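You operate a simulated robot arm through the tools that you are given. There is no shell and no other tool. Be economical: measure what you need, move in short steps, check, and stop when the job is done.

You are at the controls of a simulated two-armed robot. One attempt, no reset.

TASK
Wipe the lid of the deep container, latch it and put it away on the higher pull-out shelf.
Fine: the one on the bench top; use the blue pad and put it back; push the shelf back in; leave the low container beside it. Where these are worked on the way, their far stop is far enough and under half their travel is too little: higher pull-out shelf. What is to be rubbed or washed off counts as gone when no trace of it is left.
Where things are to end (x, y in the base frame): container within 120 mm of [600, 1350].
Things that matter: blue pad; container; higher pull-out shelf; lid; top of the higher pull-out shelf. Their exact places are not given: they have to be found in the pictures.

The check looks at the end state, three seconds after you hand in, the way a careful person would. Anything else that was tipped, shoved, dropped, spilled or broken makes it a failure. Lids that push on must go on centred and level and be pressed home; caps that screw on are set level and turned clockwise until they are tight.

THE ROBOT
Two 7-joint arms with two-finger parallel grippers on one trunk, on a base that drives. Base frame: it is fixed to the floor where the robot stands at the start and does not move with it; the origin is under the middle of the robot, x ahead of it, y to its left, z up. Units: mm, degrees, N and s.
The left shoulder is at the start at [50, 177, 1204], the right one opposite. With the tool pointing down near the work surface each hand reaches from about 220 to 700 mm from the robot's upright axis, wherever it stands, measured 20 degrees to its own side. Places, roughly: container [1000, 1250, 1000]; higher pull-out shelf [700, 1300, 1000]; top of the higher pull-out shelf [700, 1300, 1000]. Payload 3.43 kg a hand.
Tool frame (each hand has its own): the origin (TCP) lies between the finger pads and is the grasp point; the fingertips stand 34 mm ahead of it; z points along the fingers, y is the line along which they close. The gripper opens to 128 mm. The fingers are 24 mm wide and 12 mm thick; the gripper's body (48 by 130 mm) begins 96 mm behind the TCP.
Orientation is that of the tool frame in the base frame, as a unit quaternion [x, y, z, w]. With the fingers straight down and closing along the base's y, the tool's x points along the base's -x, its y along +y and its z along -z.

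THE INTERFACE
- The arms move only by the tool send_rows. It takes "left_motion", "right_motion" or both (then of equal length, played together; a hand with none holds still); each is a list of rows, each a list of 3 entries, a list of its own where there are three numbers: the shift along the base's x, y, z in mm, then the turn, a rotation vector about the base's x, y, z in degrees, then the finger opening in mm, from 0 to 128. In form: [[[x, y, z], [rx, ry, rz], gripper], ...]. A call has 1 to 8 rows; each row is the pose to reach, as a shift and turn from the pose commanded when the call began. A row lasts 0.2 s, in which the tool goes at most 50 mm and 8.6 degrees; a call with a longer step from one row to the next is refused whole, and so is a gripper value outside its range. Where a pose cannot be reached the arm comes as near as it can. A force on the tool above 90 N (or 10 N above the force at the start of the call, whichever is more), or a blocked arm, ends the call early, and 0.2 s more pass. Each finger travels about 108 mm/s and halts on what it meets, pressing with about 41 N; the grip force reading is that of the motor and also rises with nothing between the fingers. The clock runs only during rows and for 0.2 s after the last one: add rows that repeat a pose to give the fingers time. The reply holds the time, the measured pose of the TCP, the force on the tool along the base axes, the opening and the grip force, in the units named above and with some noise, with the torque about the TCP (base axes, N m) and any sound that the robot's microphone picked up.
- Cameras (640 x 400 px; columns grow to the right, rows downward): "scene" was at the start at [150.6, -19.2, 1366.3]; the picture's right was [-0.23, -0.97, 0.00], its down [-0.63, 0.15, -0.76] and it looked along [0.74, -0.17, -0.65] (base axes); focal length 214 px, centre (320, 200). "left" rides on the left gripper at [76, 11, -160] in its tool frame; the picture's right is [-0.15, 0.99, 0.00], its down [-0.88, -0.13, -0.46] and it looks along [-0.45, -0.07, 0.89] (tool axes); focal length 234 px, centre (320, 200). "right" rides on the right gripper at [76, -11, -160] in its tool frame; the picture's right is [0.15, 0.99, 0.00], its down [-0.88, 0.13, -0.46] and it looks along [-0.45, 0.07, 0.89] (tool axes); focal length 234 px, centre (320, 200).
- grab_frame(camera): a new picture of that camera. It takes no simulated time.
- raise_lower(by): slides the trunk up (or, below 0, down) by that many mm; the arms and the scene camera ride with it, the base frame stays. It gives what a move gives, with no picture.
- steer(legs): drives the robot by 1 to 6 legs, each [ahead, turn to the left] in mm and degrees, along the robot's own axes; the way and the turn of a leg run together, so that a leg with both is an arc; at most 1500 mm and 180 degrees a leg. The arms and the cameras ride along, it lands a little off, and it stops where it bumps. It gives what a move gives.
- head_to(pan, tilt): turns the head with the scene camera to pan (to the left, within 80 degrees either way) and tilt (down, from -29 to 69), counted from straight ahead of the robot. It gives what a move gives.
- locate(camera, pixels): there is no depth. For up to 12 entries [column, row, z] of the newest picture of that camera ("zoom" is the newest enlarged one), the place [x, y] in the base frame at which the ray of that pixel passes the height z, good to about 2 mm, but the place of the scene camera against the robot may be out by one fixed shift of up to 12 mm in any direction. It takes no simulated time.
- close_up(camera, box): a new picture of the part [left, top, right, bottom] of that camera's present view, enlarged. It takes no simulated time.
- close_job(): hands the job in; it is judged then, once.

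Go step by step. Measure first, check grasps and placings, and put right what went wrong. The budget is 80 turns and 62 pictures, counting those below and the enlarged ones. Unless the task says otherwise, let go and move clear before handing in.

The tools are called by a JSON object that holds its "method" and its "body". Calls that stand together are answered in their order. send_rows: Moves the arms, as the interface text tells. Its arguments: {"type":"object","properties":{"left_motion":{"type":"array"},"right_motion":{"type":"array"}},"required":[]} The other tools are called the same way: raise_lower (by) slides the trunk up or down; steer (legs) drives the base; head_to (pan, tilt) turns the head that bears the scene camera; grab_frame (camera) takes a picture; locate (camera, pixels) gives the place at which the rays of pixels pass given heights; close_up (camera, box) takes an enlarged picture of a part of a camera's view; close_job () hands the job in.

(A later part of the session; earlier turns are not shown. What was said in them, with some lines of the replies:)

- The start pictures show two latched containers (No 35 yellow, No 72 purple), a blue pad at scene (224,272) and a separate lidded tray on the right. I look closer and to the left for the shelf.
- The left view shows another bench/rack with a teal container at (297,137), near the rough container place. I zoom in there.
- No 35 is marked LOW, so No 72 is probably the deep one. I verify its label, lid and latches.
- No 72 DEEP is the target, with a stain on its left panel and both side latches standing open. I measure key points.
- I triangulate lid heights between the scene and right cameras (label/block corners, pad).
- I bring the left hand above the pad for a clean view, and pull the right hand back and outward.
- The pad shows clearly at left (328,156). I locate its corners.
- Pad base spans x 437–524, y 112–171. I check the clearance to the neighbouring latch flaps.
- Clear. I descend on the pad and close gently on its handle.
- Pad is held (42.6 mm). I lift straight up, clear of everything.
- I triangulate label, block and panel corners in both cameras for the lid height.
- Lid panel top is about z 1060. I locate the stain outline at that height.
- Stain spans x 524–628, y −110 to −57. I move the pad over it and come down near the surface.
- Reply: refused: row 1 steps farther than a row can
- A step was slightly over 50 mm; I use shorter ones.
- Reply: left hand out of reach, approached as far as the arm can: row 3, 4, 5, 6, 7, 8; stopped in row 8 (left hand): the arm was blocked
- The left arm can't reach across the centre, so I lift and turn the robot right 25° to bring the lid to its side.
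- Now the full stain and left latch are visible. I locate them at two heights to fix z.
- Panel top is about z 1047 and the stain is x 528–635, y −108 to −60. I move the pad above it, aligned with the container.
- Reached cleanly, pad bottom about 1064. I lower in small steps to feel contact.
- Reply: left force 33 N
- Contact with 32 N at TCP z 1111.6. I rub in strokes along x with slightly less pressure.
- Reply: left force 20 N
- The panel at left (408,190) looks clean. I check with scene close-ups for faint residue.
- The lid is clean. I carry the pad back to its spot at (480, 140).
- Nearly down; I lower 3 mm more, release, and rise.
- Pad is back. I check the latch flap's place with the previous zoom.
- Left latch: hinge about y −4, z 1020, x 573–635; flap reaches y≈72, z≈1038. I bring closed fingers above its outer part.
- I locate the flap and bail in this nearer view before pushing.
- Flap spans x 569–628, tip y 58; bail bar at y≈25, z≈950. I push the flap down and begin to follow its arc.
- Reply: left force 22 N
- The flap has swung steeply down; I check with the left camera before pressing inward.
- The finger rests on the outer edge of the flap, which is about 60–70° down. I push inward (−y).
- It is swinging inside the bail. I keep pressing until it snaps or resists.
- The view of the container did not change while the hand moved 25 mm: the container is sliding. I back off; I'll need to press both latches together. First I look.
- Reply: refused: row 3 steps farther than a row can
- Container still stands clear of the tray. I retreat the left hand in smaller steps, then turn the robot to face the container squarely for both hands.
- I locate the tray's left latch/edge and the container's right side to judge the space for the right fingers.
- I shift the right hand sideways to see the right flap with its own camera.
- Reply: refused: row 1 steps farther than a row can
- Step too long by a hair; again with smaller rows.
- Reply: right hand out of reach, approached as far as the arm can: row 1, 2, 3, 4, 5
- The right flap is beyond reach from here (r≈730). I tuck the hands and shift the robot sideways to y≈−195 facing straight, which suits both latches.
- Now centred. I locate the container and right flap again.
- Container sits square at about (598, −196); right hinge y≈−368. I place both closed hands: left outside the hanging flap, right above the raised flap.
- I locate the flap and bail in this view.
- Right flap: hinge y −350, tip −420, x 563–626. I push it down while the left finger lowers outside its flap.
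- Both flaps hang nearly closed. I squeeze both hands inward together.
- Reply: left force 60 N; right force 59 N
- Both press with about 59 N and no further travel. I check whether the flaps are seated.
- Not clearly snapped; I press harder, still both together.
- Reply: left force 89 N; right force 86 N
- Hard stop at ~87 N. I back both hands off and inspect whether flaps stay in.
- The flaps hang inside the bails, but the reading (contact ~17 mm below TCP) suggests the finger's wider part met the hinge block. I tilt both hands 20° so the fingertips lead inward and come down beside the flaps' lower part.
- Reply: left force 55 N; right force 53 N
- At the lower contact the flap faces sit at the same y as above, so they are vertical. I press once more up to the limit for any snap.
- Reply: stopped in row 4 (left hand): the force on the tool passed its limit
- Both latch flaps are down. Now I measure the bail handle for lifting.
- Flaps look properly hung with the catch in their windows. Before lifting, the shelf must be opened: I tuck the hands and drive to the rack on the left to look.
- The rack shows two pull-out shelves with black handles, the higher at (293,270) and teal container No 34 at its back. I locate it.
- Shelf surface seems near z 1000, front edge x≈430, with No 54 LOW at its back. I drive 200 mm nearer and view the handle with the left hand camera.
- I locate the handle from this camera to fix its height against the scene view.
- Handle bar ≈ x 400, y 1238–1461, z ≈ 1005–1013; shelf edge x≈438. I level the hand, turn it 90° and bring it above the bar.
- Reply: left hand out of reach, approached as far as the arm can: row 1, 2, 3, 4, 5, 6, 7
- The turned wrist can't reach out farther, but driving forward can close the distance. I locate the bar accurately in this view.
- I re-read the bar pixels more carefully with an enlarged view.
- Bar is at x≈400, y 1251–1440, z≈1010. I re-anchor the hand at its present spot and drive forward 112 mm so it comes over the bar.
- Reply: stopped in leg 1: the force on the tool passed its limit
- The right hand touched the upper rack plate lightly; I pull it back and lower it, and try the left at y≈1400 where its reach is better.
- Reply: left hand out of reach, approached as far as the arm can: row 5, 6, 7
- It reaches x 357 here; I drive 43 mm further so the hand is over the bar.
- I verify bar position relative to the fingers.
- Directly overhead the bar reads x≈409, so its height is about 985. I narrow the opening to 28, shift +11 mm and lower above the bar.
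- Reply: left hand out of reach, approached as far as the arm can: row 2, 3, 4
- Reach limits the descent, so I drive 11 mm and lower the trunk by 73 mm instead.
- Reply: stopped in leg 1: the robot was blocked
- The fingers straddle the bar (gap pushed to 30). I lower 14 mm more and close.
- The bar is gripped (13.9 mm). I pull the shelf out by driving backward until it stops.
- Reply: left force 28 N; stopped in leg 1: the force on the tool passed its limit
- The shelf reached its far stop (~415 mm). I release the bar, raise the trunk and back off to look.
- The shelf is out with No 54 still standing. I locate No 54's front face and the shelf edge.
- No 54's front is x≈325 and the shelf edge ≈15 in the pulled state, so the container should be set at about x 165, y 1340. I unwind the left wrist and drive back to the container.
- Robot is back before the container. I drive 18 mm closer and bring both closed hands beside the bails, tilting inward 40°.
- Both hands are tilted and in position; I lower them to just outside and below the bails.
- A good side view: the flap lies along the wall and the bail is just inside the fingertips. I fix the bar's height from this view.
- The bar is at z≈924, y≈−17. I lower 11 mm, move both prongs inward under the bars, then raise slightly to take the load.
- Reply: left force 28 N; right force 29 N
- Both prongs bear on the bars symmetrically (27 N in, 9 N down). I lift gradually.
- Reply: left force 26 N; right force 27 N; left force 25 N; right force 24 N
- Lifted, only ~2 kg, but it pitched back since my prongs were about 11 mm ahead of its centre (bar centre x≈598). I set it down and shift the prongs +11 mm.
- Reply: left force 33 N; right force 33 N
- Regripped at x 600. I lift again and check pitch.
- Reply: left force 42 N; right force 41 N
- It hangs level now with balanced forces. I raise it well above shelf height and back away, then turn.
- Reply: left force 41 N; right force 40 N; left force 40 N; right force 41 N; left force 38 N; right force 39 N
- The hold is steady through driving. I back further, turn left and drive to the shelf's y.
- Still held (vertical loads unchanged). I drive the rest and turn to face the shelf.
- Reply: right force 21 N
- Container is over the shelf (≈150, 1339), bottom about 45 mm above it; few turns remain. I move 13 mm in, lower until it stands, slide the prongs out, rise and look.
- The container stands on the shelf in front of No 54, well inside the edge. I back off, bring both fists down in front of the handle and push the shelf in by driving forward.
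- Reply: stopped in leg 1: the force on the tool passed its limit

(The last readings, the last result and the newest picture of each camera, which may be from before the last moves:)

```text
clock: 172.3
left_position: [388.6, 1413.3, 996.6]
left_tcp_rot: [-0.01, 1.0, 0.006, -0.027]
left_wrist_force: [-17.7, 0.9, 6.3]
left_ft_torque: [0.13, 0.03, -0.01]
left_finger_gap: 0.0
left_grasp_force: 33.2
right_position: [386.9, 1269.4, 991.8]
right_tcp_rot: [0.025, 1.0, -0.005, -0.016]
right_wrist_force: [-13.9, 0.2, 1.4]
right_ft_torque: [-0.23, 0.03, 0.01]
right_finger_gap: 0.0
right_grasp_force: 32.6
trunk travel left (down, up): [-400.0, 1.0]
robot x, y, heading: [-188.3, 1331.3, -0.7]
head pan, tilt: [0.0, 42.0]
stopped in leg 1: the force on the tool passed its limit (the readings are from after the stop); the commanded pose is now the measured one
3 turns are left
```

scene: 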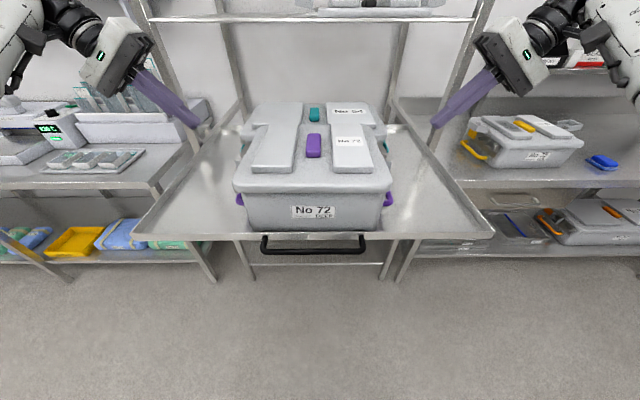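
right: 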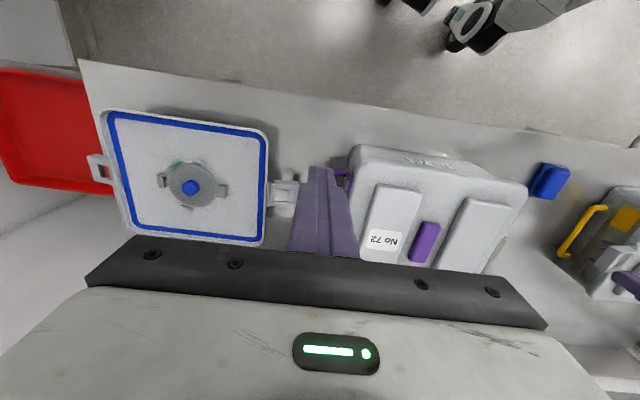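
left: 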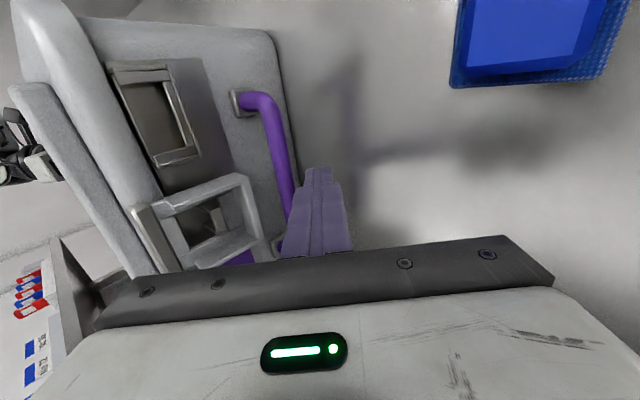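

The shelf hit its closed stop (bar back at ≈409). I back away and take the last picture.

{"method": "steer", "body": {"legs": [[-250, 0]]}}

{"method": "send_rows", "body": {"left_motion": [[[0, 40, 20], [0, 0, 0], 0], [[0, 80, 50], [0, 0, 0], 0], [[0, 120, 80], [0, 0, 0], 0], [[0, 160, 90], [0, 0, 0], 0]], "right_motion": [[[0, -40, 20], [0, 0, 0], 0], [[0, -80, 50], [0, 0, 0], 0], [[0, -120, 80], [0, 0, 0], 0], [[0, -160, 90], [0, 0, 0], 0]]}}

{"method": "head_to", "body": {"pan": 0, "tilt": 25}}

{"method": "grab_frame", "body": {"camera": "scene"}}

{"method": "locate", "body": {"camera": "scene", "pixels": [[320, 300, 1000], [280, 240, 1000], [360, 240, 1000], [320, 250, 985], [320, 270, 985], [320, 260, 1000]]}}

```text
clock: 174.1
left_position: [142.1, 1419.4, 994.0]
left_tcp_rot: [-0.013, 1.0, 0.005, -0.025]
left_wrist_force: [-0.7, -0.1, 0.4]
left_ft_torque: [0.0, -0.02, -0.01]
left_finger_gap: 0.3
left_grasp_force: 33.2
right_position: [142.1, 1272.4, 990.6]
right_tcp_rot: [0.025, 1.0, -0.005, -0.015]
right_wrist_force: [0.6, 0.6, 0.2]
right_ft_torque: [0.01, -0.03, -0.01]
right_finger_gap: 0.3
right_grasp_force: 33.1
trunk travel left (down, up): [-400.0, 1.0]
robot x, y, heading: [-440.8, 1332.7, -0.6]
head pan, tilt: [0.0, 42.0]
```

```text
clock: 175.1
left_position: [142.3, 1576.6, 1082.5]
left_tcp_rot: [-0.013, 1.0, 0.005, -0.025]
left_wrist_force: [-0.1, 0.4, 0.0]
left_ft_torque: [0.01, -0.03, 0.01]
left_finger_gap: 0.0
left_grasp_force: 33.1
right_position: [142.0, 1109.0, 1079.1]
right_tcp_rot: [0.025, 1.0, -0.004, -0.015]
right_wrist_force: [-0.2, -0.3, -1.0]
right_ft_torque: [0.01, 0.03, 0.01]
right_finger_gap: 0.0
right_grasp_force: 33.1
trunk travel left (down, up): [-400.0, 1.0]
robot x, y, heading: [-437.2, 1329.2, -0.5]
head pan, tilt: [0.0, 42.0]
```

```text
clock: 175.9
left_position: [143.8, 1575.5, 1082.1]
left_tcp_rot: [-0.014, 1.0, 0.006, -0.025]
left_wrist_force: [-0.2, -0.6, -0.7]
left_ft_torque: [0.03, -0.02, -0.03]
left_finger_gap: 0.0
left_grasp_force: 33.1
right_position: [144.1, 1109.4, 1079.3]
right_tcp_rot: [0.025, 1.0, -0.004, -0.015]
right_wrist_force: [0.1, 0.9, 0.7]
right_ft_torque: [-0.01, -0.01, 0.03]
right_finger_gap: 0.0
right_grasp_force: 33.1
trunk travel left (down, up): [-400.0, 1.0]
robot x, y, heading: [-442.2, 1329.2, -0.4]
head pan, tilt: [0.0, 25.0]
```

```text
0 pictures are left
```

scene: 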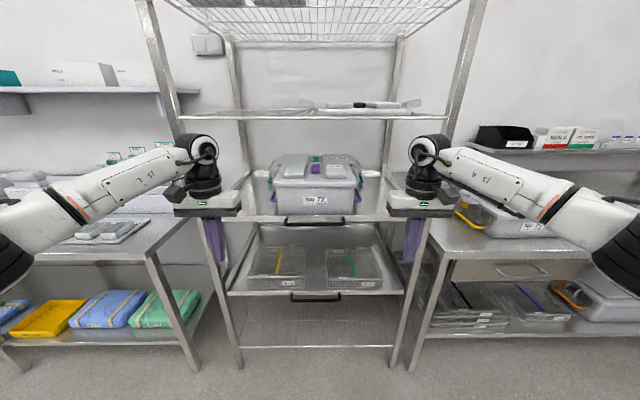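

```text
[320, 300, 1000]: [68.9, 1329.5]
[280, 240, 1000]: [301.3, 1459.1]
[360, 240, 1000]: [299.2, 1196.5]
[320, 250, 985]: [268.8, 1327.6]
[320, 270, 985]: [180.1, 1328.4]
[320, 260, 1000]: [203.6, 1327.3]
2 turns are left
```

The last picture shows the shelf back in, with No 72 standing level in front of No 54 at about (588, 1340) and both hands clear, so I hand in.

{"method": "close_job", "body": {}}

```text
The job is handed in.
```

I wiped the lid of the deep container (No 72), put it on the higher pull-out shelf at about (588, 1340) and pushed the shelf back in. The one thing I couldn't confirm is the latches.

- **Lid:** the stain on the left panel is gone; the close-ups after wiping showed no trace.
- **Pad:** the blue pad is back within a few millimetres of its old spot, about (479, 138).
- **Latches:** both flaps are folded down against the sides. They took nearly 90 N without moving further, but I heard no click.
- **Shelf:** I pulled it to its far stop, about 420 mm, and pushed it back until it stopped where it started. The low container (No 54) stays on it, directly behind No 72.
- **Bumps on the way:** No 72 slid about 25 mm on the bench while I worked the first latch. The right hand lightly touched the rack's upper plate, and the base bumped something in front of the rack. I saw nothing tipped or knocked over.
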